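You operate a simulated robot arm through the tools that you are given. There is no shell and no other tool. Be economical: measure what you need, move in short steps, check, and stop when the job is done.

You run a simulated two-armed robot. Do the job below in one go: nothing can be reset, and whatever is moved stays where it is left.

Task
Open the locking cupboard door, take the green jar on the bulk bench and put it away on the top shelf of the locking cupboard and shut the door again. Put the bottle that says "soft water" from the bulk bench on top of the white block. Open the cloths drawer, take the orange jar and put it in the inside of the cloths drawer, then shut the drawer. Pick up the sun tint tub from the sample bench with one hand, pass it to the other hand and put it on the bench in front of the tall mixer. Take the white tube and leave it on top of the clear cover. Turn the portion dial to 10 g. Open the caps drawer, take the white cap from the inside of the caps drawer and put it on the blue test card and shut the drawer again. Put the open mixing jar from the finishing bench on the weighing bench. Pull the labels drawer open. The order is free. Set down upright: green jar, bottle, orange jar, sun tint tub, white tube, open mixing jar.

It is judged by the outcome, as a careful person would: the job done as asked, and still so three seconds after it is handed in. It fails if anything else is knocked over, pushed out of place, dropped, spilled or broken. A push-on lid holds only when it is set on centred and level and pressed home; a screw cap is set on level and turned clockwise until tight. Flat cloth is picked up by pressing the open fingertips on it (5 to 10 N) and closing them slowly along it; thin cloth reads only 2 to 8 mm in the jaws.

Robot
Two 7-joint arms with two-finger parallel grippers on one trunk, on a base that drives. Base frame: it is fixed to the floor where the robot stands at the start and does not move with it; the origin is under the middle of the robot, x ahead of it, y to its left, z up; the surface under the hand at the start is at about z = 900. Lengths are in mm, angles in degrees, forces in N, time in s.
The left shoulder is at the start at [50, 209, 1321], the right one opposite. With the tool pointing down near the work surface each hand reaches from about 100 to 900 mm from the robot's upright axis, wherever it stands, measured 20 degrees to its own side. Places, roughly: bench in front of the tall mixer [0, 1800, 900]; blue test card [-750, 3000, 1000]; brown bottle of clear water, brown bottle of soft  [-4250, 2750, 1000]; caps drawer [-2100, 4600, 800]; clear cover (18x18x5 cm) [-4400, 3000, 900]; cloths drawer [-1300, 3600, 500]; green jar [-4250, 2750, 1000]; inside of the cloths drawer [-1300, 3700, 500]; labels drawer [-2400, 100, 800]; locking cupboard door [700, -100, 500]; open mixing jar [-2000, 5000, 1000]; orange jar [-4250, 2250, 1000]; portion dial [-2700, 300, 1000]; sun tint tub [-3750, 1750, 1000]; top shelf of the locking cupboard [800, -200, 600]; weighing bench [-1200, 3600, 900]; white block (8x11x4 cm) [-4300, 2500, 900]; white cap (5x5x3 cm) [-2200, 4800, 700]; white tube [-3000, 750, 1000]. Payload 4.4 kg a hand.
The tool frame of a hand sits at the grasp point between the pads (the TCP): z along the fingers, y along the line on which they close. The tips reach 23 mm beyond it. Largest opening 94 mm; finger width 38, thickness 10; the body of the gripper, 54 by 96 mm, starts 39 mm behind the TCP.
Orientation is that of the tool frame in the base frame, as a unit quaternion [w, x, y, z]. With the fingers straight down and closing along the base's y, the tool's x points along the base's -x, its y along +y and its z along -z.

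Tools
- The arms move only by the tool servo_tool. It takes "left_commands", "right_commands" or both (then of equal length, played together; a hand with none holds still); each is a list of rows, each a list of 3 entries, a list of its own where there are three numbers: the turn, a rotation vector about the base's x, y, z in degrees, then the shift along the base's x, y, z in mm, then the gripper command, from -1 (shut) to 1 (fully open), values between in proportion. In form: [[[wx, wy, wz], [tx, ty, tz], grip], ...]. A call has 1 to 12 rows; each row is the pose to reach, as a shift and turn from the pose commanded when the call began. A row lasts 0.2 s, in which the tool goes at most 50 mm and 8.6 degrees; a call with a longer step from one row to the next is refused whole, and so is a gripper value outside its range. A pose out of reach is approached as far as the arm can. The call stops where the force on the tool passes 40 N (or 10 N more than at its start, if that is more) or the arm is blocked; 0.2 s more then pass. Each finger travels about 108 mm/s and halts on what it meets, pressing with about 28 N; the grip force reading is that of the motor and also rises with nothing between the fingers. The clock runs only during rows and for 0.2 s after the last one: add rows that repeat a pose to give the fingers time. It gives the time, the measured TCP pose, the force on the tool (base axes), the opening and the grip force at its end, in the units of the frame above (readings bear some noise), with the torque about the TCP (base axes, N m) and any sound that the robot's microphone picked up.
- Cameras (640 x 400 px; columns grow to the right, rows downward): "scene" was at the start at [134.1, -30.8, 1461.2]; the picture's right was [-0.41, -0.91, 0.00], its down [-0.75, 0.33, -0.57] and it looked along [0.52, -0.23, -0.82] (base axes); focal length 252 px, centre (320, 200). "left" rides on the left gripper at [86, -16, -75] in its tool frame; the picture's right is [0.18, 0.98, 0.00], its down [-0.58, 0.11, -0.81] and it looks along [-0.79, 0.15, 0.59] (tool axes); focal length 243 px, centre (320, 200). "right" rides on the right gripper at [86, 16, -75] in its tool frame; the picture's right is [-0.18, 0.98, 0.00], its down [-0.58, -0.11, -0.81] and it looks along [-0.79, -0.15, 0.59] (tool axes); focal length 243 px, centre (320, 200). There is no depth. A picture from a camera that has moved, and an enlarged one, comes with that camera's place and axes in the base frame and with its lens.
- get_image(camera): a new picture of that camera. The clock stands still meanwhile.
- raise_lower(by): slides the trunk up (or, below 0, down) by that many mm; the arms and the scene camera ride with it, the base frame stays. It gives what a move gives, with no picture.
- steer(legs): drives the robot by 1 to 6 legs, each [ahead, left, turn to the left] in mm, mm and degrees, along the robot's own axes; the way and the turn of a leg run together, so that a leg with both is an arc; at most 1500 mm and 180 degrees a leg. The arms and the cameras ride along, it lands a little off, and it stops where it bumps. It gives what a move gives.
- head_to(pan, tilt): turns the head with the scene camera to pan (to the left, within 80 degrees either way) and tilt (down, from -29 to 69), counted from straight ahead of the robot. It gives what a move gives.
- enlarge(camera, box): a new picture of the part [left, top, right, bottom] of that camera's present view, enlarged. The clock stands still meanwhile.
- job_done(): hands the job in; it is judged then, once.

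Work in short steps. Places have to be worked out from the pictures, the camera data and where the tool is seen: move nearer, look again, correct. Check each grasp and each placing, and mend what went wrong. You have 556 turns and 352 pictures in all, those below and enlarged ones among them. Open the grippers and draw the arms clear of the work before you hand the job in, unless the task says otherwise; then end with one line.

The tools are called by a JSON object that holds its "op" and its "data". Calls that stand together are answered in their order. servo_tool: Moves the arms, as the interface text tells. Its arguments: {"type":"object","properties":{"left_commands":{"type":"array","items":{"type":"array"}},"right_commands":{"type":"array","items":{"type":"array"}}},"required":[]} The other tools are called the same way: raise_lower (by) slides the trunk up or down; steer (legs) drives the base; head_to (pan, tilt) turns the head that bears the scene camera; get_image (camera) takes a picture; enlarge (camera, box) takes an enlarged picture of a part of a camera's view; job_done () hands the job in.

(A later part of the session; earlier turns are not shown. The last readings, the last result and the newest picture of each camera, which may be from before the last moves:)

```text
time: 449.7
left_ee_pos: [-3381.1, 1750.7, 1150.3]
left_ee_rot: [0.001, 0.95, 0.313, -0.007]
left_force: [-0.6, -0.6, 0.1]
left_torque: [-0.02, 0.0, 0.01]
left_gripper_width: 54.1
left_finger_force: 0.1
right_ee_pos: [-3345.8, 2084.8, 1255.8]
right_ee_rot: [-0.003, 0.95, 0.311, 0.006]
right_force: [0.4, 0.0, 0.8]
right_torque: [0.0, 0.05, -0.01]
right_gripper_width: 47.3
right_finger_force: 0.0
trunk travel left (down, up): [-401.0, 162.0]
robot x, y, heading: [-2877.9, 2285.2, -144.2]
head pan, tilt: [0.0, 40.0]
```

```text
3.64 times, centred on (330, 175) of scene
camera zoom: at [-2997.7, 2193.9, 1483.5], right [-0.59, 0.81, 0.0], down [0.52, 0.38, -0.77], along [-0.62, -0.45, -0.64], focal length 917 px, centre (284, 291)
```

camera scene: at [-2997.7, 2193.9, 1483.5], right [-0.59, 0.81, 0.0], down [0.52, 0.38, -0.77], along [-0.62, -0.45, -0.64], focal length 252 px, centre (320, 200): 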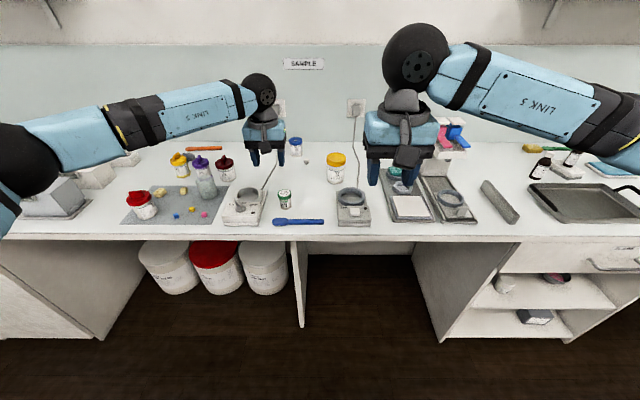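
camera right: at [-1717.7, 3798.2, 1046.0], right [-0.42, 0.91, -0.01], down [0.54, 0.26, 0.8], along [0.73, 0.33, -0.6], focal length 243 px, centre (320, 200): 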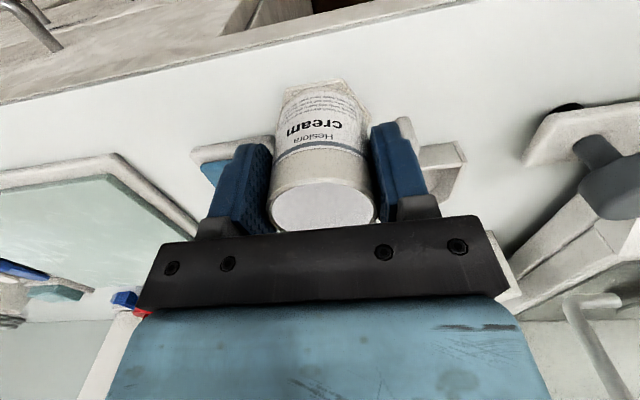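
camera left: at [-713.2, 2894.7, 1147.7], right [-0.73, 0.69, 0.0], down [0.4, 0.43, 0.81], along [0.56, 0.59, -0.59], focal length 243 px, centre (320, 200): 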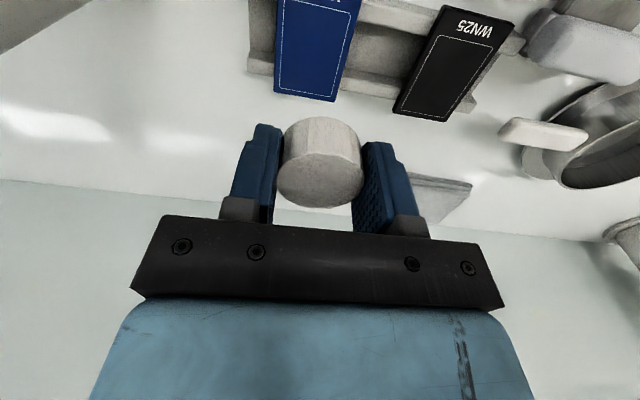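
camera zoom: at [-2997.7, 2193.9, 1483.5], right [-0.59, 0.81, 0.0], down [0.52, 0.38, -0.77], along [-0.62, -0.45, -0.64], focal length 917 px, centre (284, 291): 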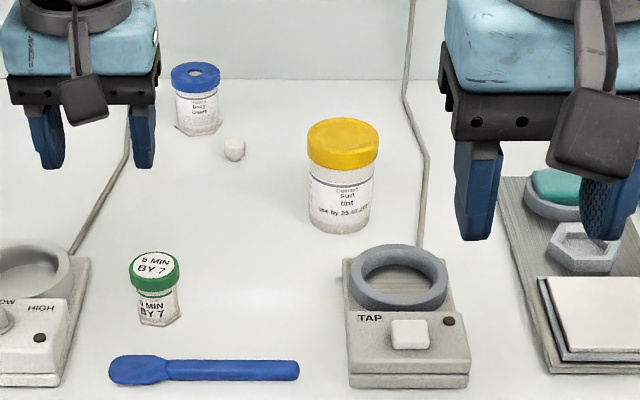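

The "sun tint" tub is the yellow-lidded one at about (-3700,1760). For the handover I want the right hand horizontal with its camera on top; I test that orientation in free air in two halves.

{"op": "servo_tool", "data": {"right_commands": [[[-4.69, -3.38, -5.78], [0, 0, 0], 0], [[-9.4, -6.8, -11.6], [0, 0, 0], 0], [[-14.1, -10.1, -17.3], [0, 0, 0], 0], [[-18.8, -13.5, -23.1], [0, 0, 0], 0], [[-23.5, -16.9, -28.9], [0, 0, 0], 0], [[-28.1, -20.3, -34.7], [0, 0, 0], 0], [[-32.8, -23.7, -40.5], [0, 0, 0], 0], [[-37.5, -27, -46.2], [0, 0, 0], 0], [[-42.2, -30.4, -52], [0, 0, 0], 0], [[-46.9, -33.8, -57.8], [0, 0, 0], 0], [[-51.6, -37.2, -63.6], [0, 0, 0], 0]]}}

{"op": "servo_tool", "data": {"right_commands": [[[-4.69, -3.38, -5.78], [0, 0, 0], 0], [[-9.4, -6.8, -11.6], [0, 0, 0], 0], [[-14.1, -10.1, -17.3], [0, 0, 0], 0], [[-18.8, -13.5, -23.1], [0, 0, 0], 0], [[-23.5, -16.9, -28.9], [0, 0, 0], 0], [[-28.1, -20.3, -34.7], [0, 0, 0], 0], [[-32.8, -23.7, -40.5], [0, 0, 0], 0], [[-37.5, -27, -46.2], [0, 0, 0], 0], [[-42.2, -30.4, -52], [0, 0, 0], 0], [[-46.9, -33.8, -57.8], [0, 0, 0], 0], [[-51.6, -37.2, -63.6], [0, 0, 0], 0]]}}

```text
time: 452.1
left_ee_pos: [-3380.9, 1751.8, 1150.1]
left_ee_rot: [0.002, 0.95, 0.312, -0.008]
left_force: [0.1, -0.3, 0.2]
left_torque: [-0.01, 0.0, 0.02]
left_gripper_width: 54.0
left_finger_force: 0.1
right_ee_pos: [-3345.8, 2086.0, 1256.2]
right_ee_rot: [0.477, 0.827, -0.253, 0.157]
right_force: [0.5, 0.7, -0.5]
right_torque: [-0.06, 0.03, 0.0]
right_gripper_width: 47.1
right_finger_force: 0.0
trunk travel left (down, up): [-401.0, 162.0]
robot x, y, heading: [-2874.6, 2285.3, -143.7]
head pan, tilt: [0.0, 40.0]
```

```text
time: 454.0
left_ee_pos: [-3383.3, 1753.0, 1149.9]
left_ee_rot: [0.001, 0.95, 0.312, -0.007]
left_force: [0.2, -0.3, 0.0]
left_torque: [-0.04, -0.01, 0.04]
left_gripper_width: 54.2
left_finger_force: 0.0
right_ee_pos: [-3425.5, 2168.1, 1217.6]
right_ee_rot: [0.679, 0.505, -0.525, 0.094]
right_force: [0.3, -0.3, 0.2]
right_torque: [0.01, 0.01, -0.03]
right_gripper_width: 46.7
right_finger_force: 0.0
right hand out of reach, approached as far as the arm can: row 6, 7, 8, 9
trunk travel left (down, up): [-401.0, 162.0]
robot x, y, heading: [-2876.9, 2287.5, -143.7]
head pan, tilt: [0.0, 40.0]
stopped in row 9 (right hand): the arm was blocked; the commanded pose is now the measured one
```

That full roll isn't reachable. I undo it, back to pointing down.

{"op": "servo_tool", "data": {"right_commands": [[[5.3, 2.6, 5.6], [10, -10, 5], 0], [[10.6, 5.2, 11.3], [20, -20, 10], 0], [[16, 7.7, 17], [30, -30, 15], 0], [[21.3, 10.3, 22.6], [40, -40, 20], 0], [[26.6, 12.9, 28.3], [50, -50, 25], 0], [[31.9, 15.5, 33.9], [60, -60, 30], 0], [[37.2, 18.1, 39.6], [70, -72, 35], 0], [[42.6, 20.6, 45.2], [80, -82, 38], 0], [[47.9, 23.2, 50.9], [80, -82, 38], 0], [[53.2, 25.8, 56.5], [80, -82, 38], 0], [[58.5, 28.4, 62.2], [80, -82, 38], 0], [[63.8, 31, 67.8], [80, -82, 38], 0]]}}

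{"op": "servo_tool", "data": {"right_commands": [[[5.3, 2.6, 5.6], [0, 0, 0], 0], [[10.6, 5.2, 11.3], [0, 0, 0], 0], [[16, 7.7, 17], [0, 0, 0], 0], [[21.3, 10.3, 22.6], [0, 0, 0], 0], [[26.6, 12.9, 28.3], [0, 0, 0], 0], [[29.2, 14.1, 31.1], [0, 0, 0], 0]]}}

```text
time: 456.6
left_ee_pos: [-3381.8, 1751.1, 1150.9]
left_ee_rot: [0.0, 0.95, 0.311, -0.006]
left_force: [-0.1, 0.2, 0.7]
left_torque: [0.0, 0.03, -0.01]
left_gripper_width: 54.1
left_finger_force: 0.0
right_ee_pos: [-3343.1, 2085.0, 1254.8]
right_ee_rot: [0.272, 0.961, 0.035, 0.038]
right_force: [0.1, -0.6, -0.5]
right_torque: [-0.01, -0.01, 0.03]
right_gripper_width: 47.1
right_finger_force: 0.1
trunk travel left (down, up): [-401.0, 162.0]
robot x, y, heading: [-2874.3, 2286.8, -143.8]
head pan, tilt: [0.0, 40.0]
```

```text
time: 458.0
left_ee_pos: [-3382.3, 1751.8, 1150.7]
left_ee_rot: [0.0, 0.95, 0.312, -0.008]
left_force: [-0.3, 0.8, 0.8]
left_torque: [-0.01, -0.02, -0.02]
left_gripper_width: 54.3
left_finger_force: 0.1
right_ee_pos: [-3343.9, 2085.5, 1255.4]
right_ee_rot: [-0.001, 0.95, 0.311, 0.0]
right_force: [0.2, 0.3, 0.2]
right_torque: [0.02, -0.01, 0.01]
right_gripper_width: 46.9
right_finger_force: 0.1
trunk travel left (down, up): [-401.0, 162.0]
robot x, y, heading: [-2875.9, 2283.8, -143.5]
head pan, tilt: [0.0, 40.0]
```

Now test the right hand pitched fully forward (camera below).

{"op": "servo_tool", "data": {"right_commands": [[[-4.8, 6.6, 0], [0, 0, -10], 1], [[-9.6, 13.2, 0], [0, 0, -20], 1], [[-14.4, 19.8, 0], [-5, -3, -30], 1], [[-19.2, 26.4, 0], [-10, -7, -40], 1], [[-24, 33, 0], [-15, -10, -50], 1], [[-28.8, 39.7, 0], [-20, -14, -60], 1], [[-33.7, 46.3, 0], [-25, -17, -70], 1], [[-38.5, 53, 0], [-30, -21, -80], 1], [[-43.3, 59.6, 0], [-35, -24, -90], 1], [[-48.1, 66.2, 0], [-40, -28, -100], 1], [[-52.9, 72.8, 0], [-45, -31, -110], 1]]}}

{"op": "get_image", "data": {"camera": "scene"}}

```text
time: 460.4
left_ee_pos: [-3384.1, 1751.5, 1150.6]
left_ee_rot: [0.0, 0.95, 0.311, -0.007]
left_force: [-0.8, 0.1, -0.2]
left_torque: [-0.01, 0.01, -0.02]
left_gripper_width: 53.8
left_finger_force: 0.1
right_ee_pos: [-3368.0, 2035.9, 1158.5]
right_ee_rot: [0.216, 0.674, 0.217, -0.672]
right_force: [0.0, 0.7, -0.2]
right_torque: [-0.01, 0.0, 0.03]
right_gripper_width: 94.1
right_finger_force: 0.1
right hand out of reach, approached as far as the arm can: row 11
trunk travel left (down, up): [-401.0, 162.0]
robot x, y, heading: [-2878.2, 2282.3, -143.9]
head pan, tilt: [0.0, 40.0]
```

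```text
157 pictures are left
camera scene: at [-2998.9, 2193.2, 1483.3], right [-0.59, 0.81, 0.0], down [0.52, 0.38, -0.77], along [-0.62, -0.45, -0.64], focal length 252 px, centre (320, 200)
```

scene: 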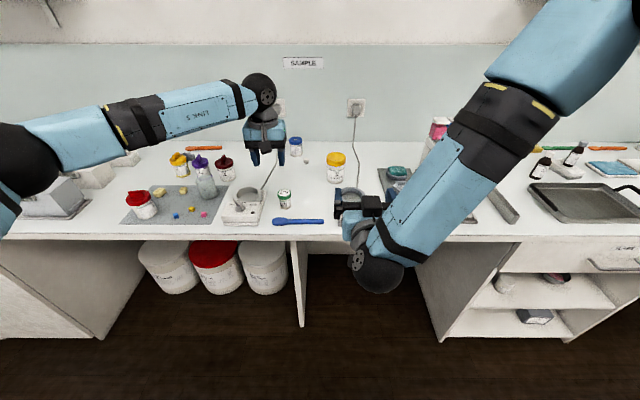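

The forward pose works for the right hand. Now reposition so the left hand can take the tub by its lid: forward 220, right 150.

{"op": "steer", "data": {"legs": [[220, -150, 0]]}}

{"op": "get_image", "data": {"camera": "left"}}

{"op": "get_image", "data": {"camera": "scene"}}

```text
time: 462.3
left_ee_pos: [-3648.5, 1744.3, 1150.5]
left_ee_rot: [0.001, 0.95, 0.311, -0.008]
left_force: [0.2, 0.2, 1.1]
left_torque: [0.01, 0.03, -0.03]
left_gripper_width: 54.3
left_finger_force: 0.0
right_ee_pos: [-3632.3, 2029.9, 1159.5]
right_ee_rot: [0.214, 0.675, 0.217, -0.672]
right_force: [-0.6, 0.0, 0.6]
right_torque: [0.03, 0.0, 0.0]
right_gripper_width: 94.2
right_finger_force: 0.0
trunk travel left (down, up): [-401.0, 162.0]
robot x, y, heading: [-3141.2, 2274.9, -143.8]
head pan, tilt: [0.0, 40.0]
```

```text
156 pictures are left
camera left: at [-3587.7, 1808.9, 1224.5], right [0.73, -0.68, -0.01], down [-0.39, -0.43, 0.81], along [-0.56, -0.59, -0.58], focal length 243 px, centre (320, 200)
```

left: 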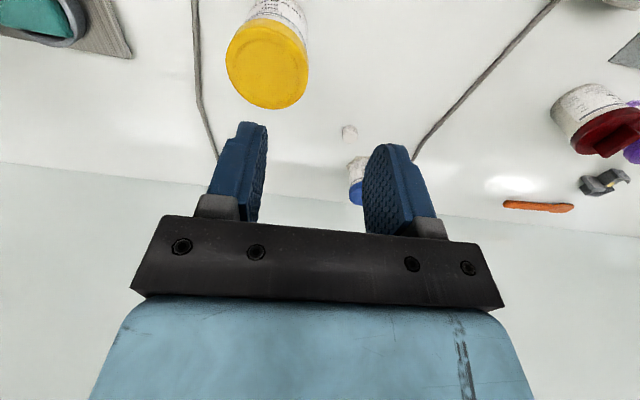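

```text
155 pictures are left
camera scene: at [-3263.2, 2185.6, 1483.6], right [-0.59, 0.81, 0.0], down [0.52, 0.38, -0.77], along [-0.62, -0.45, -0.64], focal length 252 px, centre (320, 200)
```

scene: 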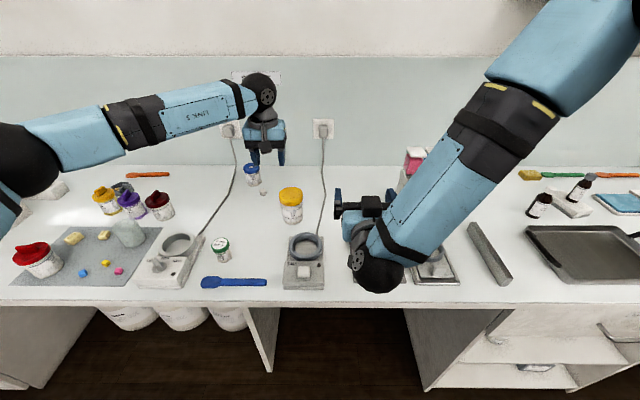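

Tub lid centre ≈ (-3694,1766), top ≈1010. Left hand goes above, wide open.

{"op": "servo_tool", "data": {"left_commands": [[[0, 0, 0], [-15, 7, 0], 1], [[0, 0, 0], [-30, 15, -15], 1], [[0, 0, 0], [-45, 22, -35], 1], [[0, 0, 0], [-45, 22, -60], 1]]}}

{"op": "get_image", "data": {"camera": "left"}}

```text
time: 463.3
left_ee_pos: [-3692.6, 1764.9, 1091.2]
left_ee_rot: [0.001, 0.95, 0.312, -0.007]
left_force: [0.6, -0.4, -0.1]
left_torque: [0.01, 0.04, 0.02]
left_gripper_width: 93.9
left_finger_force: 0.0
right_ee_pos: [-3633.5, 2028.6, 1159.1]
right_ee_rot: [0.215, 0.675, 0.218, -0.671]
right_force: [-0.1, 0.9, 0.4]
right_torque: [-0.01, -0.02, -0.04]
right_gripper_width: 93.7
right_finger_force: 0.1
trunk travel left (down, up): [-401.0, 162.0]
robot x, y, heading: [-3140.2, 2275.7, -143.8]
head pan, tilt: [0.0, 40.0]
```

```text
154 pictures are left
camera left: at [-3631.7, 1830.6, 1164.0], right [0.73, -0.68, -0.01], down [-0.39, -0.43, 0.81], along [-0.56, -0.59, -0.58], focal length 243 px, centre (320, 200)
```

left: 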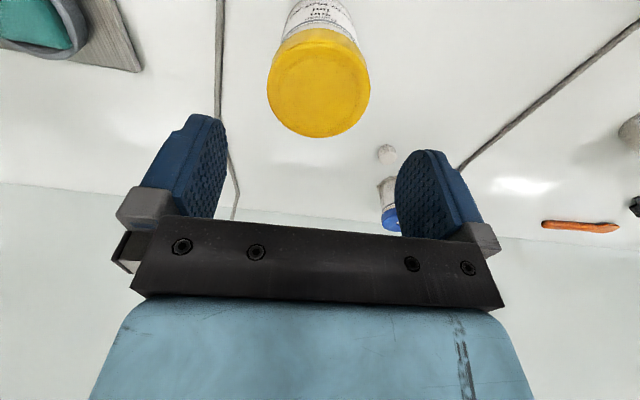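

Perfectly centred. Descend and close on the lid.

{"op": "servo_tool", "data": {"left_commands": [[[0, 0, 0], [-2, 0, -30], 1], [[0, 0, 0], [-2, 0, -60], 1], [[0, 0, 0], [-2, 0, -85], 1], [[0, 0, 0], [-2, 0, -97], 1], [[0, 0, 0], [-2, 0, -97], 0.8], [[0, 0, 0], [-2, 0, -97], 0.5], [[0, 0, 0], [-2, 0, -97], 0], [[0, 0, 0], [-2, 0, -97], -1], [[0, 0, 0], [-2, 0, -94], -1], [[0, 0, 0], [-2, 0, -84], -1], [[0, 0, 0], [-2, 0, -64], -1]]}}

{"op": "get_image", "data": {"camera": "left"}}

{"op": "enlarge", "data": {"camera": "scene", "box": [220, 130, 360, 240]}}

```text
time: 465.7
left_ee_pos: [-3695.2, 1765.9, 1027.9]
left_ee_rot: [0.001, 0.95, 0.311, -0.008]
left_force: [-0.5, 0.5, -2.5]
left_torque: [0.04, 0.0, 0.01]
left_gripper_width: 72.6
left_finger_force: 27.9
right_ee_pos: [-3632.8, 2029.0, 1159.9]
right_ee_rot: [0.214, 0.675, 0.216, -0.672]
right_force: [-0.2, 0.0, -0.2]
right_torque: [0.01, -0.02, 0.0]
right_gripper_width: 93.9
right_finger_force: 0.0
trunk travel left (down, up): [-401.0, 162.0]
robot x, y, heading: [-3141.6, 2275.9, -144.0]
head pan, tilt: [0.0, 40.0]
```

```text
153 pictures are left
camera left: at [-3634.5, 1831.2, 1100.8], right [0.73, -0.68, -0.01], down [-0.39, -0.43, 0.81], along [-0.56, -0.59, -0.58], focal length 243 px, centre (320, 200)
```

left: 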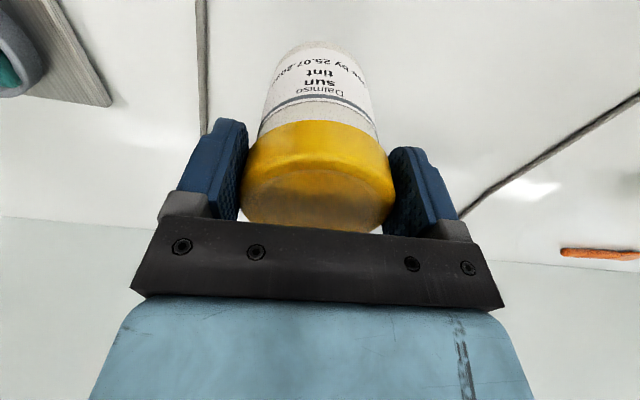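

```text
3.64 times, centred on (290, 185) of scene
camera zoom: at [-3263.5, 2185.6, 1483.5], right [-0.59, 0.81, 0.0], down [0.52, 0.38, -0.77], along [-0.62, -0.45, -0.64], focal length 917 px, centre (429, 254)
```

zoom: 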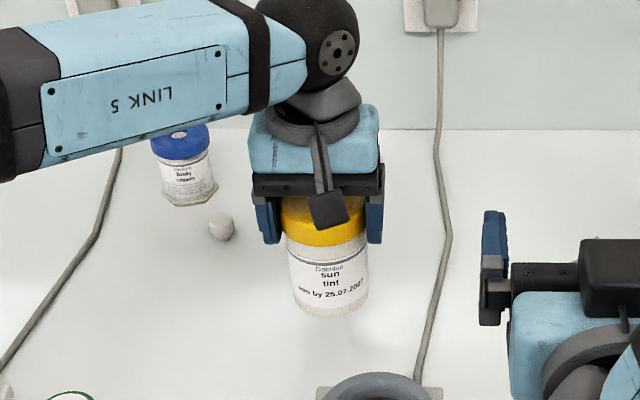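

Tub lifted by its lid. I raise it and bring it in front of the right hand, ~120 mm ahead of its fingers.

{"op": "servo_tool", "data": {"left_commands": [[[0, 0, 0], [0, 0, 45], -1], [[0, 0, 0], [0, 0, 90], -1], [[0, 0, 0], [0, 0, 135], -1], [[0, 0, 0], [-3, 10, 175], -1], [[0, 0, 0], [-8, 45, 186], -1], [[0, 0, 0], [-15, 85, 186], -1], [[0, 0, 0], [-22, 125, 186], -1], [[0, 0, 0], [-29, 160, 186], -1], [[0, 0, 0], [-35, 192, 186], -1]]}}

{"op": "head_to", "data": {"pan": -5, "tilt": 28}}

{"op": "get_image", "data": {"camera": "scene"}}

{"op": "get_image", "data": {"camera": "right"}}

```text
time: 467.7
left_ee_pos: [-3730.6, 1957.6, 1213.8]
left_ee_rot: [0.002, 0.95, 0.312, -0.007]
left_force: [0.3, 0.6, -3.0]
left_torque: [-0.01, -0.01, -0.01]
left_gripper_width: 72.6
left_finger_force: 27.9
right_ee_pos: [-3633.9, 2030.0, 1159.3]
right_ee_rot: [0.215, 0.675, 0.216, -0.672]
right_force: [-0.2, 0.4, 0.1]
right_torque: [0.01, 0.02, 0.03]
right_gripper_width: 94.1
right_finger_force: 0.1
trunk travel left (down, up): [-401.0, 162.0]
robot x, y, heading: [-3141.8, 2276.4, -144.1]
head pan, tilt: [0.0, 40.0]
```

```text
time: 468.5
left_ee_pos: [-3731.4, 1955.9, 1214.3]
left_ee_rot: [0.0, 0.95, 0.312, -0.007]
left_force: [0.8, 0.1, -2.9]
left_torque: [0.02, -0.01, -0.02]
left_gripper_width: 72.4
left_finger_force: 28.0
right_ee_pos: [-3632.9, 2028.5, 1159.7]
right_ee_rot: [0.214, 0.676, 0.217, -0.671]
right_force: [0.3, 0.3, 0.2]
right_torque: [0.01, -0.04, 0.02]
right_gripper_width: 94.2
right_finger_force: 0.1
trunk travel left (down, up): [-401.0, 162.0]
robot x, y, heading: [-3142.5, 2276.1, -143.7]
head pan, tilt: [-5.0, 28.0]
```

```text
151 pictures are left
camera scene: at [-3273.2, 2188.0, 1501.9], right [-0.52, 0.86, 0.0], down [0.4, 0.24, -0.88], along [-0.76, -0.46, -0.47], focal length 252 px, centre (320, 200)
```

scene: 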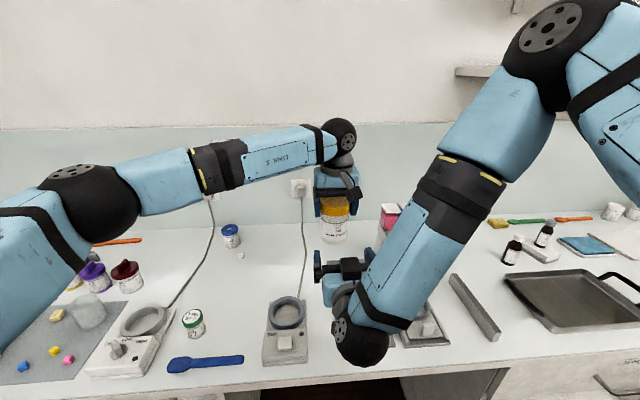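

```text
150 pictures are left
camera right: at [-3564.4, 2059.8, 1072.8], right [0.57, -0.8, 0.18], down [0.59, 0.55, 0.59], along [-0.57, -0.23, 0.79], focal length 243 px, centre (320, 200)
```

right: 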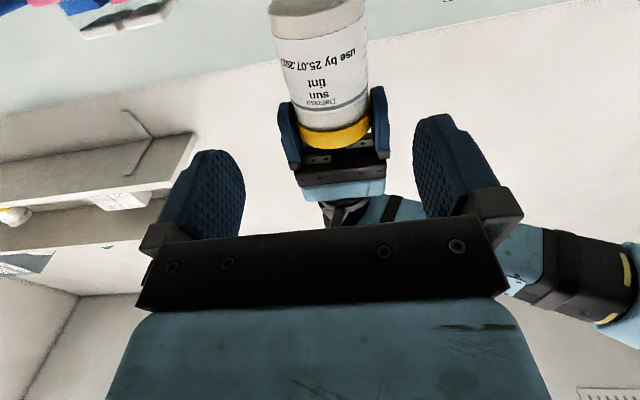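

The tub is centred between the right fingers, grip height 40 mm above its bottom, clear of the left fingertips. Advance the right hand around the body.

{"op": "servo_tool", "data": {"right_commands": [[[0, 0, 0], [-20, -15, 0], 1], [[0, 0, 0], [-40, -30, 0], 1], [[0, 0, 0], [-60, -44, 0], 1], [[0, 0, 0], [-78, -58, 0], 1], [[0, 0, 0], [-92, -68, 0], 1], [[0, 0, 0], [-97, -72, 0], 1]]}}

{"op": "get_image", "data": {"camera": "right"}}

```text
time: 469.9
left_ee_pos: [-3730.8, 1953.5, 1213.6]
left_ee_rot: [0.002, 0.95, 0.314, -0.006]
left_force: [13.0, -30.6, 8.4]
left_torque: [-0.44, -0.17, 0.76]
left_gripper_width: 73.4
left_finger_force: 27.9
right_ee_pos: [-3716.3, 1947.1, 1170.2]
right_ee_rot: [0.207, 0.68, 0.212, -0.671]
right_force: [-12.3, 31.1, -10.6]
right_torque: [-1.01, -0.62, -1.16]
right_gripper_width: 94.1
right_finger_force: 0.7
right hand out of reach, approached as far as the arm can: row 1, 2, 3, 4, 5, 6
trunk travel left (down, up): [-401.0, 162.0]
robot x, y, heading: [-3143.5, 2277.5, -143.6]
head pan, tilt: [-5.0, 28.0]
```

```text
149 pictures are left
camera right: at [-3646.3, 1976.2, 1084.8], right [0.55, -0.81, 0.18], down [0.6, 0.54, 0.59], along [-0.58, -0.22, 0.78], focal length 243 px, centre (320, 200)
```

right: 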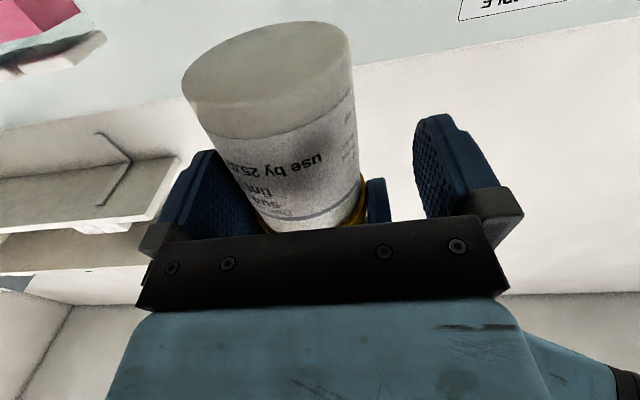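

The right hand hit its reach limit and is off to one side by ~14 mm. I move the left hand (tub) to suit instead.

{"op": "servo_tool", "data": {"left_commands": [[[0, 0, 0], [5, -2, 0], -1], [[0, 0, 0], [10, -4, 0], -1], [[0, 0, 0], [15, -7, 0], -1], [[0, 0, 0], [18, -6, 0], -1]]}}

{"op": "get_image", "data": {"camera": "right"}}

```text
time: 470.9
left_ee_pos: [-3712.9, 1952.9, 1214.0]
left_ee_rot: [-0.001, 0.951, 0.31, -0.008]
left_force: [-11.9, 3.4, 25.8]
left_torque: [1.24, 0.48, 0.32]
left_gripper_width: 72.9
left_finger_force: 28.0
right_ee_pos: [-3710.7, 1942.9, 1171.4]
right_ee_rot: [0.211, 0.68, 0.215, -0.669]
right_force: [12.0, -2.4, -27.7]
right_torque: [-1.43, 0.02, -0.45]
right_gripper_width: 90.1
right_finger_force: 0.0
trunk travel left (down, up): [-401.0, 162.0]
robot x, y, heading: [-3142.5, 2276.3, -143.9]
head pan, tilt: [-5.0, 28.0]
```

```text
148 pictures are left
camera right: at [-3642.5, 1973.9, 1085.2], right [0.56, -0.81, 0.18], down [0.59, 0.55, 0.59], along [-0.58, -0.23, 0.78], focal length 243 px, centre (320, 200)
```

right: 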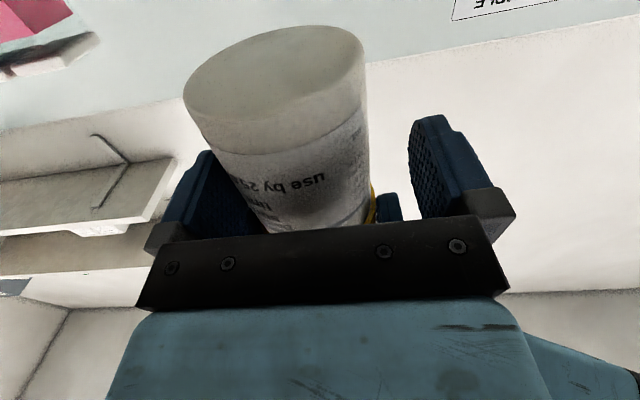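

They interfere. I back the right hand straight out to its comfortable spot, then bring the tub (left hand) to it, a bit higher.

{"op": "servo_tool", "data": {"right_commands": [[[0, 0, 0], [15, 11, -3], 1], [[0, 0, 0], [35, 25, -6], 1], [[0, 0, 0], [55, 40, -9], 1], [[0, 0, 0], [75, 54, -12], 1], [[0, 0, 0], [92, 67, -12], 1], [[0, 0, 0], [78, 86, -12], 1]]}}

{"op": "servo_tool", "data": {"left_commands": [[[0, 0, 0], [-3, 0, 4], -1], [[0, 0, 0], [-6, 0, 8], -1], [[0, 0, 0], [-9, 2, 12], -1]]}}

{"op": "get_image", "data": {"camera": "right"}}

{"op": "get_image", "data": {"camera": "left"}}

```text
time: 471.2
left_ee_pos: [-3710.2, 1957.1, 1213.8]
left_ee_rot: [-0.002, 0.952, 0.305, -0.004]
left_force: [-0.1, 1.1, 0.5]
left_torque: [0.11, 0.04, 0.03]
left_gripper_width: 72.7
left_finger_force: 27.6
right_ee_pos: [-3704.8, 1950.7, 1170.9]
right_ee_rot: [0.212, 0.677, 0.214, -0.672]
right_force: [0.9, -0.2, -1.8]
right_torque: [-0.05, -0.05, -0.01]
right_gripper_width: 93.8
right_finger_force: 0.0
trunk travel left (down, up): [-401.0, 162.0]
robot x, y, heading: [-3139.8, 2277.0, -144.1]
head pan, tilt: [-5.0, 28.0]
stopped in row 1 (left hand): the force on the tool passed its limit at 53 N (the readings are from after the stop); the commanded pose is now the measured one
```

```text
time: 472.1
left_ee_pos: [-3719.2, 1957.1, 1226.2]
left_ee_rot: [0.0, 0.952, 0.305, -0.003]
left_force: [4.7, -5.3, -4.9]
left_torque: [-0.24, -0.29, 0.09]
left_gripper_width: 73.1
left_finger_force: 28.1
right_ee_pos: [-3706.9, 1950.8, 1172.0]
right_ee_rot: [0.212, 0.677, 0.214, -0.672]
right_force: [-4.4, 6.8, 2.5]
right_torque: [-0.05, 0.06, -0.17]
right_gripper_width: 94.0
right_finger_force: 0.0
trunk travel left (down, up): [-401.0, 162.0]
robot x, y, heading: [-3140.2, 2277.8, -144.2]
head pan, tilt: [-5.0, 28.0]
```

```text
147 pictures are left
camera right: at [-3637.1, 1980.9, 1084.8], right [0.56, -0.81, 0.18], down [0.6, 0.55, 0.59], along [-0.57, -0.22, 0.79], focal length 243 px, centre (320, 200)
```

right: 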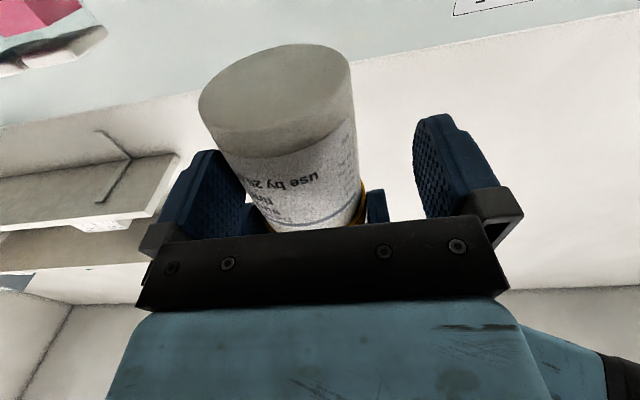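

```text
146 pictures are left
camera left: at [-3659.4, 2022.6, 1300.0], right [0.72, -0.69, 0.0], down [-0.4, -0.42, 0.81], along [-0.56, -0.58, -0.59], focal length 243 px, centre (320, 200)
```

left: 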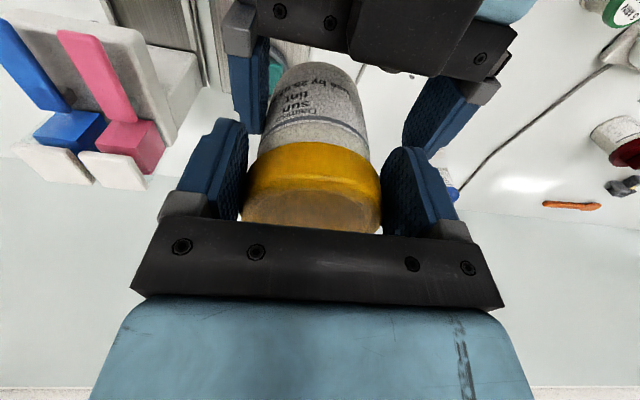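

Both cameras show the tub just needs to go ~14 mm to the left between the right fingers. I shift the left hand so, then close the right.

{"op": "servo_tool", "data": {"left_commands": [[[0, 0, 0], [3, -4, 0], -1], [[0, 0, 0], [6, -8, 0], -1], [[0, 0, 0], [9, -12, 0], -1]]}}

{"op": "get_image", "data": {"camera": "left"}}

```text
time: 472.9
left_ee_pos: [-3711.0, 1946.2, 1225.2]
left_ee_rot: [-0.002, 0.953, 0.303, -0.004]
left_force: [-0.5, 0.2, -2.5]
left_torque: [0.03, -0.05, 0.03]
left_gripper_width: 72.9
left_finger_force: 27.3
right_ee_pos: [-3705.8, 1949.5, 1170.5]
right_ee_rot: [0.212, 0.677, 0.215, -0.671]
right_force: [-0.5, 0.3, -0.3]
right_torque: [0.0, 0.03, 0.03]
right_gripper_width: 94.0
right_finger_force: 0.0
trunk travel left (down, up): [-401.0, 162.0]
robot x, y, heading: [-3141.4, 2276.1, -143.9]
head pan, tilt: [-5.0, 28.0]
```

```text
145 pictures are left
camera left: at [-3650.0, 2011.0, 1300.2], right [0.72, -0.69, -0.01], down [-0.4, -0.43, 0.81], along [-0.56, -0.58, -0.59], focal length 243 px, centre (320, 200)
```

left: 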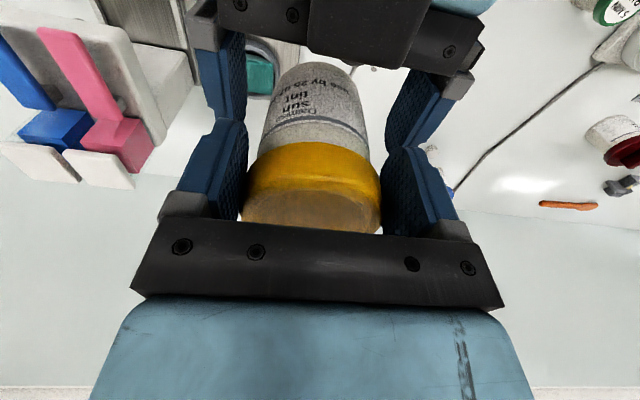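

No contact forces and nicely centred. I lower the tub 6 mm for a higher right grip, then close the right hand.

{"op": "servo_tool", "data": {"left_commands": [[[0, 0, 0], [0, 0, -3], -1], [[0, 0, 0], [0, 0, -6], -1], [[0, 0, 0], [0, 0, -6], -1], [[0, 0, 0], [0, 0, -6], -1], [[0, 0, 0], [0, 0, -6], -1], [[0, 0, 0], [0, 0, -6], -1]], "right_commands": [[[0, 0, 0], [0, 0, 0], 1], [[0, 0, 0], [0, 0, 0], 0.8], [[0, 0, 0], [0, 0, 0], 0.6], [[0, 0, 0], [0, 0, 0], 0.4], [[0, 0, 0], [0, 0, 0], 0], [[0, 0, 0], [0, 0, 0], -1]]}}

{"op": "get_image", "data": {"camera": "right"}}

```text
time: 474.2
left_ee_pos: [-3710.1, 1947.9, 1220.4]
left_ee_rot: [-0.002, 0.953, 0.304, -0.004]
left_force: [3.2, -2.8, -3.2]
left_torque: [0.24, 0.15, -0.03]
left_gripper_width: 72.6
left_finger_force: 28.0
right_ee_pos: [-3707.3, 1951.3, 1171.3]
right_ee_rot: [0.212, 0.677, 0.214, -0.672]
right_force: [-3.2, 2.3, 1.1]
right_torque: [-0.4, -0.33, 0.03]
right_gripper_width: 66.6
right_finger_force: 28.3
trunk travel left (down, up): [-401.0, 162.0]
robot x, y, heading: [-3141.7, 2279.6, -143.9]
head pan, tilt: [-5.0, 28.0]
```

```text
144 pictures are left
camera right: at [-3636.3, 1980.6, 1084.7], right [0.56, -0.81, 0.18], down [0.59, 0.55, 0.59], along [-0.57, -0.22, 0.79], focal length 243 px, centre (320, 200)
```

right: 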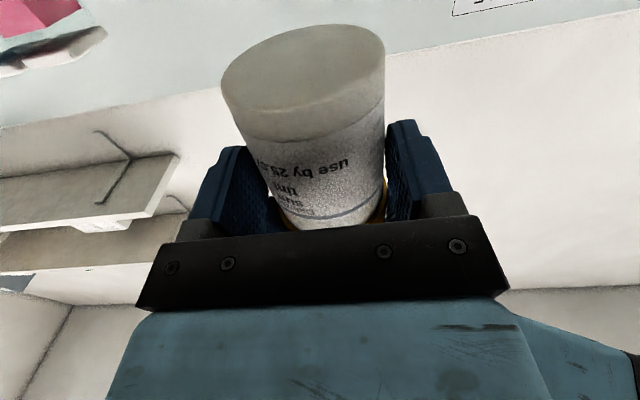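

The right hand holds the tub (67 mm). Now the left opens and lifts away.

{"op": "servo_tool", "data": {"left_commands": [[[0, 0, 0], [0, 0, 0], 0.75], [[0, 0, 0], [0, 0, 0], 1], [[0, 0, 0], [0, 0, 0], 1], [[0, 0, 0], [0, 0, 15], 1], [[0, 0, 0], [0, 0, 45], 1], [[0, 0, 0], [0, 0, 80], 1], [[0, 0, 0], [8, -12, 115], 1], [[0, 0, 0], [25, -35, 140], 1], [[0, 0, 0], [45, -65, 150], 1]]}}

{"op": "get_image", "data": {"camera": "right"}}

{"op": "get_image", "data": {"camera": "scene"}}

```text
time: 476.2
left_ee_pos: [-3664.5, 1881.1, 1370.0]
left_ee_rot: [-0.002, 0.953, 0.304, -0.005]
left_force: [0.9, 0.0, -1.2]
left_torque: [0.02, 0.04, -0.01]
left_gripper_width: 93.8
left_finger_force: 0.2
right_ee_pos: [-3705.3, 1948.4, 1170.7]
right_ee_rot: [0.211, 0.677, 0.214, -0.672]
right_force: [-0.4, 0.4, 1.1]
right_torque: [0.03, -0.04, 0.02]
right_gripper_width: 66.3
right_finger_force: 27.4
trunk travel left (down, up): [-401.0, 162.0]
robot x, y, heading: [-3141.0, 2276.4, -143.8]
head pan, tilt: [-5.0, 28.0]
```

```text
143 pictures are left
camera right: at [-3635.1, 1979.3, 1084.7], right [0.56, -0.81, 0.18], down [0.59, 0.55, 0.59], along [-0.57, -0.22, 0.79], focal length 243 px, centre (320, 200)
```

right: 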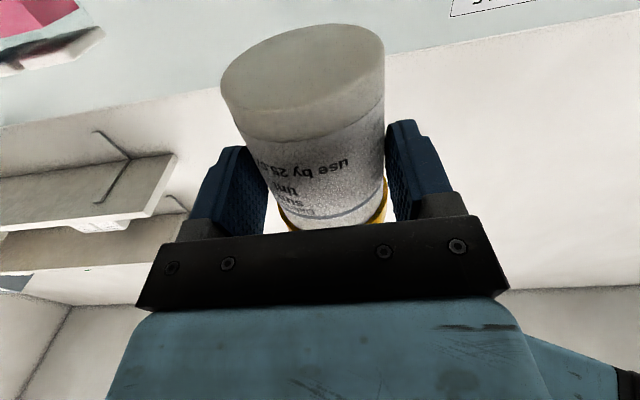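

```text
142 pictures are left
camera scene: at [-3272.0, 2186.5, 1501.9], right [-0.52, 0.86, 0.0], down [0.4, 0.24, -0.88], along [-0.76, -0.46, -0.47], focal length 252 px, centre (320, 200)
```

scene: 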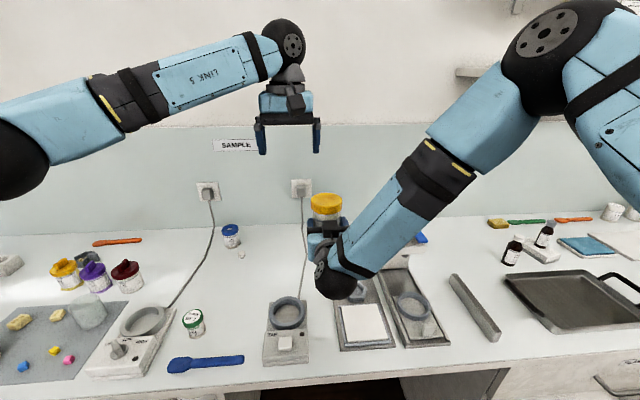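

Handover complete. I draw the right hand in, back to mid-corridor, turn around and drive along to the tall mixer.

{"op": "servo_tool", "data": {"right_commands": [[[0, 0, 0], [20, 15, 10], -1], [[0, 0, 0], [40, 30, 20], -1], [[0, 0, 0], [60, 45, 30], -1], [[0, 0, 0], [75, 60, 40], -1]]}}

{"op": "steer", "data": {"legs": [[-650, 0, 0], [0, 0, 90], [0, 0, 90]]}}

{"op": "head_to", "data": {"pan": -50, "tilt": 22}}

{"op": "get_image", "data": {"camera": "scene"}}

```text
time: 477.2
left_ee_pos: [-3664.9, 1882.1, 1370.3]
left_ee_rot: [-0.002, 0.952, 0.305, -0.005]
left_force: [-0.3, 0.3, -0.1]
left_torque: [0.0, 0.01, -0.01]
left_gripper_width: 94.2
left_finger_force: 0.1
right_ee_pos: [-3629.9, 2012.3, 1212.6]
right_ee_rot: [0.213, 0.677, 0.214, -0.672]
right_force: [0.6, 0.0, -1.9]
right_torque: [0.06, -0.03, 0.03]
right_gripper_width: 66.0
right_finger_force: 28.4
trunk travel left (down, up): [-401.0, 162.0]
robot x, y, heading: [-3141.9, 2277.0, -143.9]
head pan, tilt: [-5.0, 28.0]
```

```text
time: 488.5
left_ee_pos: [-2088.8, 3049.7, 1370.1]
left_ee_rot: [0.004, -0.299, 0.954, -0.001]
left_force: [0.0, -0.4, 0.1]
left_torque: [0.0, 0.01, -0.01]
left_gripper_width: 93.8
left_finger_force: 0.1
right_ee_pos: [-2125.8, 2921.4, 1210.3]
right_ee_rot: [0.673, -0.21, 0.678, 0.208]
right_force: [-0.7, 0.6, -1.5]
right_torque: [-0.05, 0.04, -0.02]
right_gripper_width: 65.5
right_finger_force: 27.9
trunk travel left (down, up): [-401.0, 162.0]
robot x, y, heading: [-2618.1, 2655.3, 35.8]
head pan, tilt: [-5.0, 28.0]
```

```text
time: 489.6
left_ee_pos: [-2088.5, 3048.5, 1370.2]
left_ee_rot: [0.004, -0.299, 0.954, -0.002]
left_force: [0.4, 0.2, 0.1]
left_torque: [0.0, -0.02, 0.0]
left_gripper_width: 93.9
left_finger_force: 0.0
right_ee_pos: [-2126.4, 2921.4, 1209.9]
right_ee_rot: [0.672, -0.211, 0.678, 0.209]
right_force: [-0.8, -0.6, -2.3]
right_torque: [-0.01, 0.07, 0.02]
right_gripper_width: 65.5
right_finger_force: 28.5
trunk travel left (down, up): [-401.0, 162.0]
robot x, y, heading: [-2616.5, 2659.1, 35.5]
head pan, tilt: [-50.0, 22.0]
```

```text
141 pictures are left
camera scene: at [-2470.8, 2673.2, 1511.6], right [-0.25, -0.97, 0.0], down [-0.36, 0.09, -0.93], along [0.9, -0.23, -0.37], focal length 252 px, centre (320, 200)
```

scene: 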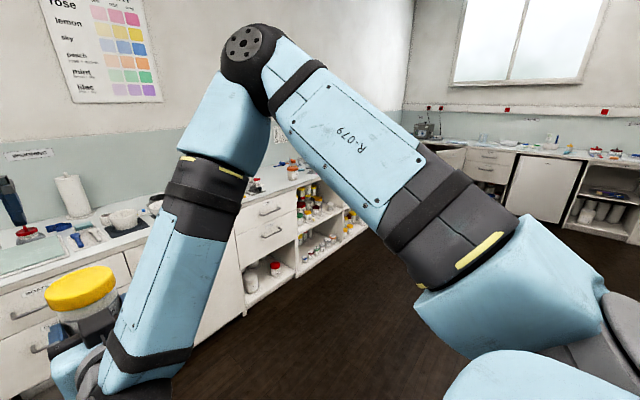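

{"op": "steer", "data": {"legs": [[0, -1200, 0], [0, -800, 0]]}}

{"op": "head_to", "data": {"pan": 5, "tilt": 22}}

{"op": "get_image", "data": {"camera": "scene"}}

```text
time: 507.4
left_ee_pos: [-921.6, 1420.3, 1370.3]
left_ee_rot: [0.005, -0.3, 0.954, -0.001]
left_force: [-0.7, 0.3, 0.4]
left_torque: [-0.02, 0.01, -0.02]
left_gripper_width: 94.0
left_finger_force: 0.0
right_ee_pos: [-958.4, 1291.4, 1211.1]
right_ee_rot: [0.672, -0.212, 0.677, 0.21]
right_force: [0.8, 0.1, -2.1]
right_torque: [-0.04, 0.08, 0.0]
right_gripper_width: 65.4
right_finger_force: 27.8
trunk travel left (down, up): [-401.0, 162.0]
robot x, y, heading: [-1446.4, 1030.9, 35.4]
head pan, tilt: [-50.0, 22.0]
```

```text
time: 508.7
left_ee_pos: [-920.1, 1420.4, 1369.4]
left_ee_rot: [0.004, -0.3, 0.954, -0.001]
left_force: [0.0, -0.2, 0.2]
left_torque: [-0.01, -0.02, 0.01]
left_gripper_width: 94.0
left_finger_force: 0.1
right_ee_pos: [-957.7, 1291.7, 1211.1]
right_ee_rot: [0.672, -0.212, 0.678, 0.209]
right_force: [0.0, 0.5, -1.9]
right_torque: [-0.03, 0.1, 0.02]
right_gripper_width: 65.3
right_finger_force: 28.4
trunk travel left (down, up): [-401.0, 162.0]
robot x, y, heading: [-1449.4, 1030.6, 35.4]
head pan, tilt: [5.0, 22.0]
```

```text
140 pictures are left
camera scene: at [-1321.8, 1127.4, 1511.6], right [0.65, -0.76, 0.0], down [-0.28, -0.24, -0.93], along [0.7, 0.6, -0.37], focal length 252 px, centre (320, 200)
```

scene: 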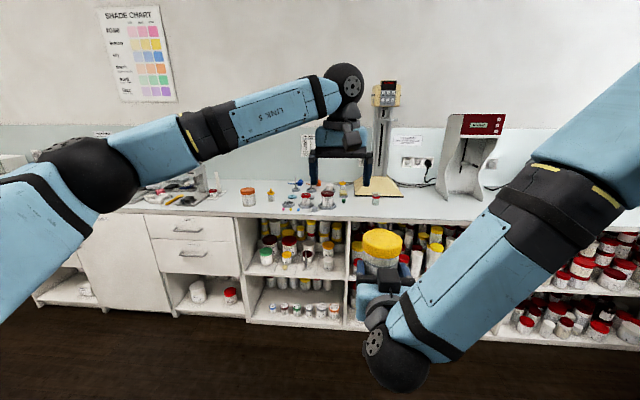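

{"op": "enlarge", "data": {"camera": "scene", "box": [270, 60, 530, 240]}}

```text
2.22 times, centred on (400, 150) of scene
camera zoom: at [-1321.8, 1127.4, 1511.6], right [0.65, -0.76, 0.0], down [-0.28, -0.24, -0.93], along [0.7, 0.6, -0.37], focal length 560 px, centre (142, 311)
```

zoom: 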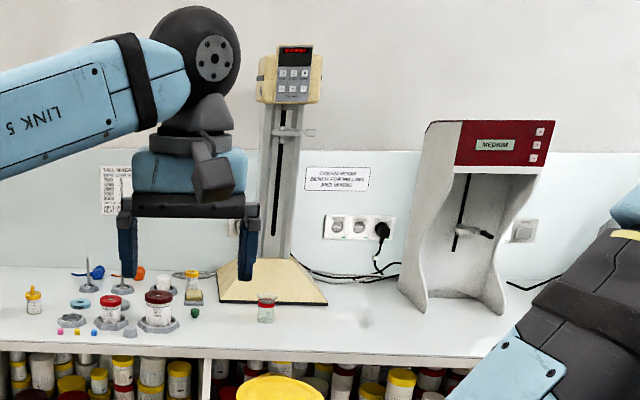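

The tall mixer is the stand with the cream base plate; the strip in front is ~340 mm deep. Plan: set the tub near the edge with the right hand (its camera must hang off the edge), then regrip it by the lid from above with the same hand and move it deeper. Retract the left hand and drive up.

{"op": "servo_tool", "data": {"left_commands": [[[0, 0, 0], [-42, 1, -10], 0], [[0, 0, 0], [-84, 2, -20], 0], [[0, 0, 0], [-126, 3, -30], 0], [[0, 0, 0], [-168, 4, -40], 0], [[0, 0, 0], [-210, 5, -50], 0], [[0, 0, 0], [-250, 6, -60], 0]]}}

{"op": "steer", "data": {"legs": [[0, -180, 0.8], [800, 0, 0]]}}

{"op": "head_to", "data": {"pan": -5, "tilt": 40}}

{"op": "get_image", "data": {"camera": "scene"}}

```text
time: 510.1
left_ee_pos: [-1172.4, 1426.9, 1310.4]
left_ee_rot: [0.006, -0.301, 0.954, -0.003]
left_force: [0.2, 0.3, 0.6]
left_torque: [0.01, -0.01, 0.01]
left_gripper_width: 47.0
left_finger_force: 0.0
right_ee_pos: [-958.5, 1292.8, 1212.2]
right_ee_rot: [0.674, -0.21, 0.677, 0.208]
right_force: [0.7, 0.1, -2.0]
right_torque: [-0.06, 0.01, -0.01]
right_gripper_width: 65.0
right_finger_force: 28.3
trunk travel left (down, up): [-401.0, 162.0]
robot x, y, heading: [-1452.0, 1032.0, 35.9]
head pan, tilt: [5.0, 22.0]
```

```text
time: 516.2
left_ee_pos: [-420.6, 1754.5, 1309.8]
left_ee_rot: [0.004, -0.304, 0.953, -0.002]
left_force: [0.9, 1.0, -0.3]
left_torque: [-0.03, 0.02, -0.04]
left_gripper_width: 47.3
left_finger_force: 0.1
right_ee_pos: [-207.5, 1623.4, 1210.9]
right_ee_rot: [0.672, -0.213, 0.677, 0.211]
right_force: [-0.1, -0.3, -2.3]
right_torque: [-0.01, 0.03, 0.01]
right_gripper_width: 64.9
right_finger_force: 28.0
trunk travel left (down, up): [-401.0, 162.0]
robot x, y, heading: [-695.6, 1357.9, 36.1]
head pan, tilt: [5.0, 22.0]
```

```text
time: 517.0
left_ee_pos: [-421.8, 1756.0, 1310.5]
left_ee_rot: [0.004, -0.304, 0.953, -0.002]
left_force: [0.0, -0.3, -1.0]
left_torque: [0.0, 0.01, -0.04]
left_gripper_width: 47.0
left_finger_force: 0.1
right_ee_pos: [-207.5, 1623.6, 1210.4]
right_ee_rot: [0.671, -0.214, 0.677, 0.212]
right_force: [-0.5, -0.8, -2.6]
right_torque: [-0.06, 0.04, -0.01]
right_gripper_width: 65.0
right_finger_force: 28.3
trunk travel left (down, up): [-401.0, 162.0]
robot x, y, heading: [-699.5, 1351.6, 36.1]
head pan, tilt: [-5.0, 40.0]
```

```text
138 pictures are left
camera scene: at [-567.4, 1438.7, 1483.5], right [0.52, -0.86, 0.0], down [-0.55, -0.33, -0.77], along [0.66, 0.4, -0.64], focal length 252 px, centre (320, 200)
```

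scene: 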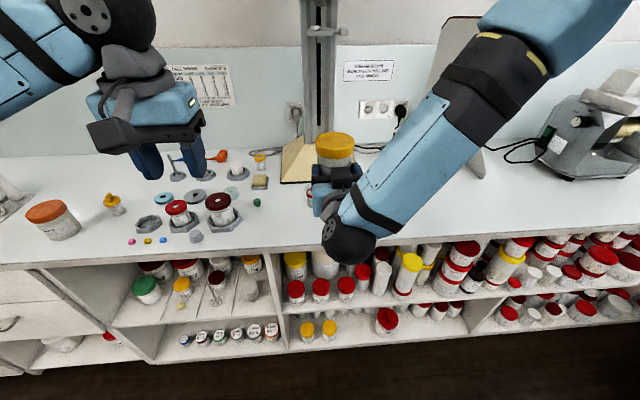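

Edge here is at v≈880; I move the base 133 mm forward so the tub comes ~46 mm inside the edge, then lower.

{"op": "steer", "data": {"legs": [[133, 0, 0]]}}

{"op": "servo_tool", "data": {"right_commands": [[[0, 0, 0], [0, 0, -35], -1], [[0, 0, 0], [0, 0, -70], -1], [[0, 0, 0], [0, 0, -105], -1], [[0, 0, 0], [0, 0, -140], -1], [[0, 0, 0], [0, 0, -175], -1], [[0, 0, 0], [0, 0, -205], -1]]}}

{"op": "get_image", "data": {"camera": "scene"}}

{"op": "get_image", "data": {"camera": "right"}}

```text
time: 518.3
left_ee_pos: [-315.8, 1832.1, 1311.7]
left_ee_rot: [0.005, -0.304, 0.953, -0.001]
left_force: [-0.6, 0.0, 0.0]
left_torque: [-0.01, -0.01, 0.03]
left_gripper_width: 47.1
left_finger_force: 0.0
right_ee_pos: [-101.4, 1700.4, 1213.3]
right_ee_rot: [0.672, -0.213, 0.677, 0.212]
right_force: [0.0, -0.3, -2.4]
right_torque: [-0.05, 0.1, 0.02]
right_gripper_width: 64.7
right_finger_force: 28.1
trunk travel left (down, up): [-401.0, 162.0]
robot x, y, heading: [-591.9, 1437.8, 36.1]
head pan, tilt: [-5.0, 40.0]
```

```text
time: 519.7
left_ee_pos: [-314.7, 1832.0, 1311.4]
left_ee_rot: [0.005, -0.304, 0.953, -0.001]
left_force: [0.8, 0.2, 0.2]
left_torque: [0.04, -0.04, -0.01]
left_gripper_width: 47.1
left_finger_force: 0.1
right_ee_pos: [-135.7, 1728.2, 1051.1]
right_ee_rot: [0.67, -0.212, 0.68, 0.208]
right_force: [-0.2, -0.7, -2.6]
right_torque: [0.0, 0.06, 0.0]
right_gripper_width: 65.3
right_finger_force: 28.2
right hand out of reach, approached as far as the arm can: row 3, 4, 5, 6
trunk travel left (down, up): [-401.0, 162.0]
robot x, y, heading: [-587.7, 1434.8, 36.1]
head pan, tilt: [-5.0, 40.0]
```

```text
137 pictures are left
camera scene: at [-460.4, 1516.5, 1483.5], right [0.52, -0.86, 0.0], down [-0.55, -0.33, -0.77], along [0.66, 0.4, -0.64], focal length 252 px, centre (320, 200)
```

scene: 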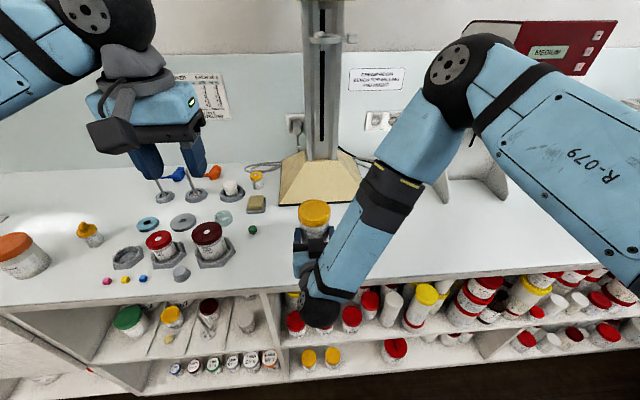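

```text
136 pictures are left
camera right: at [-209.3, 1698.4, 965.1], right [-0.55, 0.81, 0.18], down [-0.6, -0.54, 0.59], along [0.58, 0.22, 0.78], focal length 243 px, centre (320, 200)
```

right: 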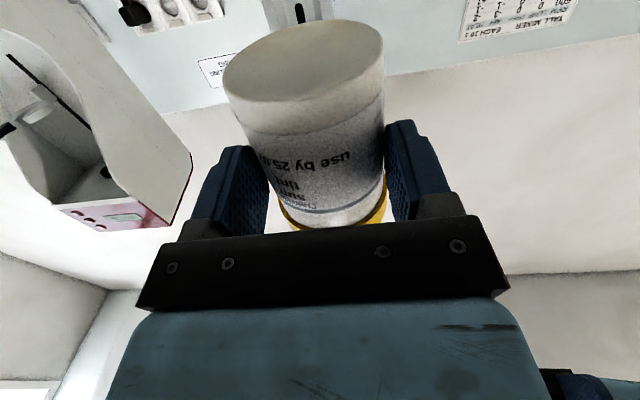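

Arm reach limits that; I'll lower with the trunk instead. First 20 mm forward, then trunk down 100.

{"op": "steer", "data": {"legs": [[22, 0, 0]]}}

{"op": "raise_lower", "data": {"by": -98}}

{"op": "get_image", "data": {"camera": "scene"}}

```text
time: 520.5
left_ee_pos: [-300.2, 1844.1, 1311.9]
left_ee_rot: [0.006, -0.304, 0.953, -0.001]
left_force: [-0.3, 0.9, 1.0]
left_torque: [0.01, 0.0, 0.01]
left_gripper_width: 47.1
left_finger_force: 0.0
right_ee_pos: [-119.8, 1738.7, 1053.5]
right_ee_rot: [0.671, -0.211, 0.679, 0.209]
right_force: [-1.2, -0.1, -2.4]
right_torque: [-0.05, 0.07, -0.03]
right_gripper_width: 65.0
right_finger_force: 27.9
trunk travel left (down, up): [-401.0, 162.0]
robot x, y, heading: [-574.4, 1448.7, 35.9]
head pan, tilt: [-5.0, 40.0]
```

```text
time: 521.8
left_ee_pos: [-297.8, 1845.2, 1212.9]
left_ee_rot: [0.005, -0.304, 0.953, -0.001]
left_force: [0.5, -0.6, 0.3]
left_torque: [0.0, 0.0, 0.01]
left_gripper_width: 47.0
left_finger_force: 0.2
right_ee_pos: [-118.8, 1740.0, 954.0]
right_ee_rot: [0.67, -0.212, 0.68, 0.208]
right_force: [0.0, 0.9, -2.5]
right_torque: [-0.06, 0.05, 0.0]
right_gripper_width: 64.8
right_finger_force: 27.9
trunk travel left (down, up): [-303.0, 260.0]
robot x, y, heading: [-571.1, 1446.4, 36.0]
head pan, tilt: [-5.0, 40.0]
```

```text
135 pictures are left
camera scene: at [-443.4, 1528.9, 1385.6], right [0.52, -0.86, 0.0], down [-0.55, -0.33, -0.77], along [0.66, 0.4, -0.64], focal length 252 px, centre (320, 200)
```

scene: 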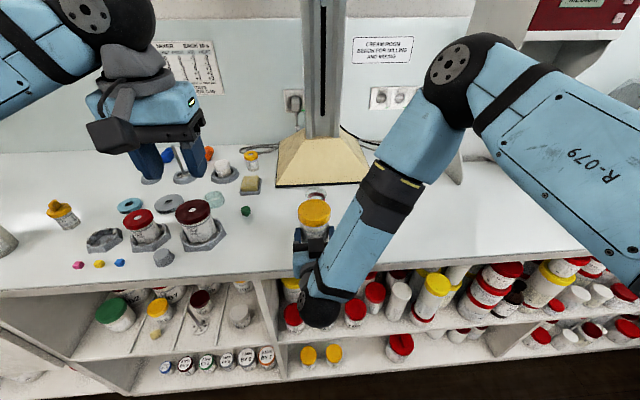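

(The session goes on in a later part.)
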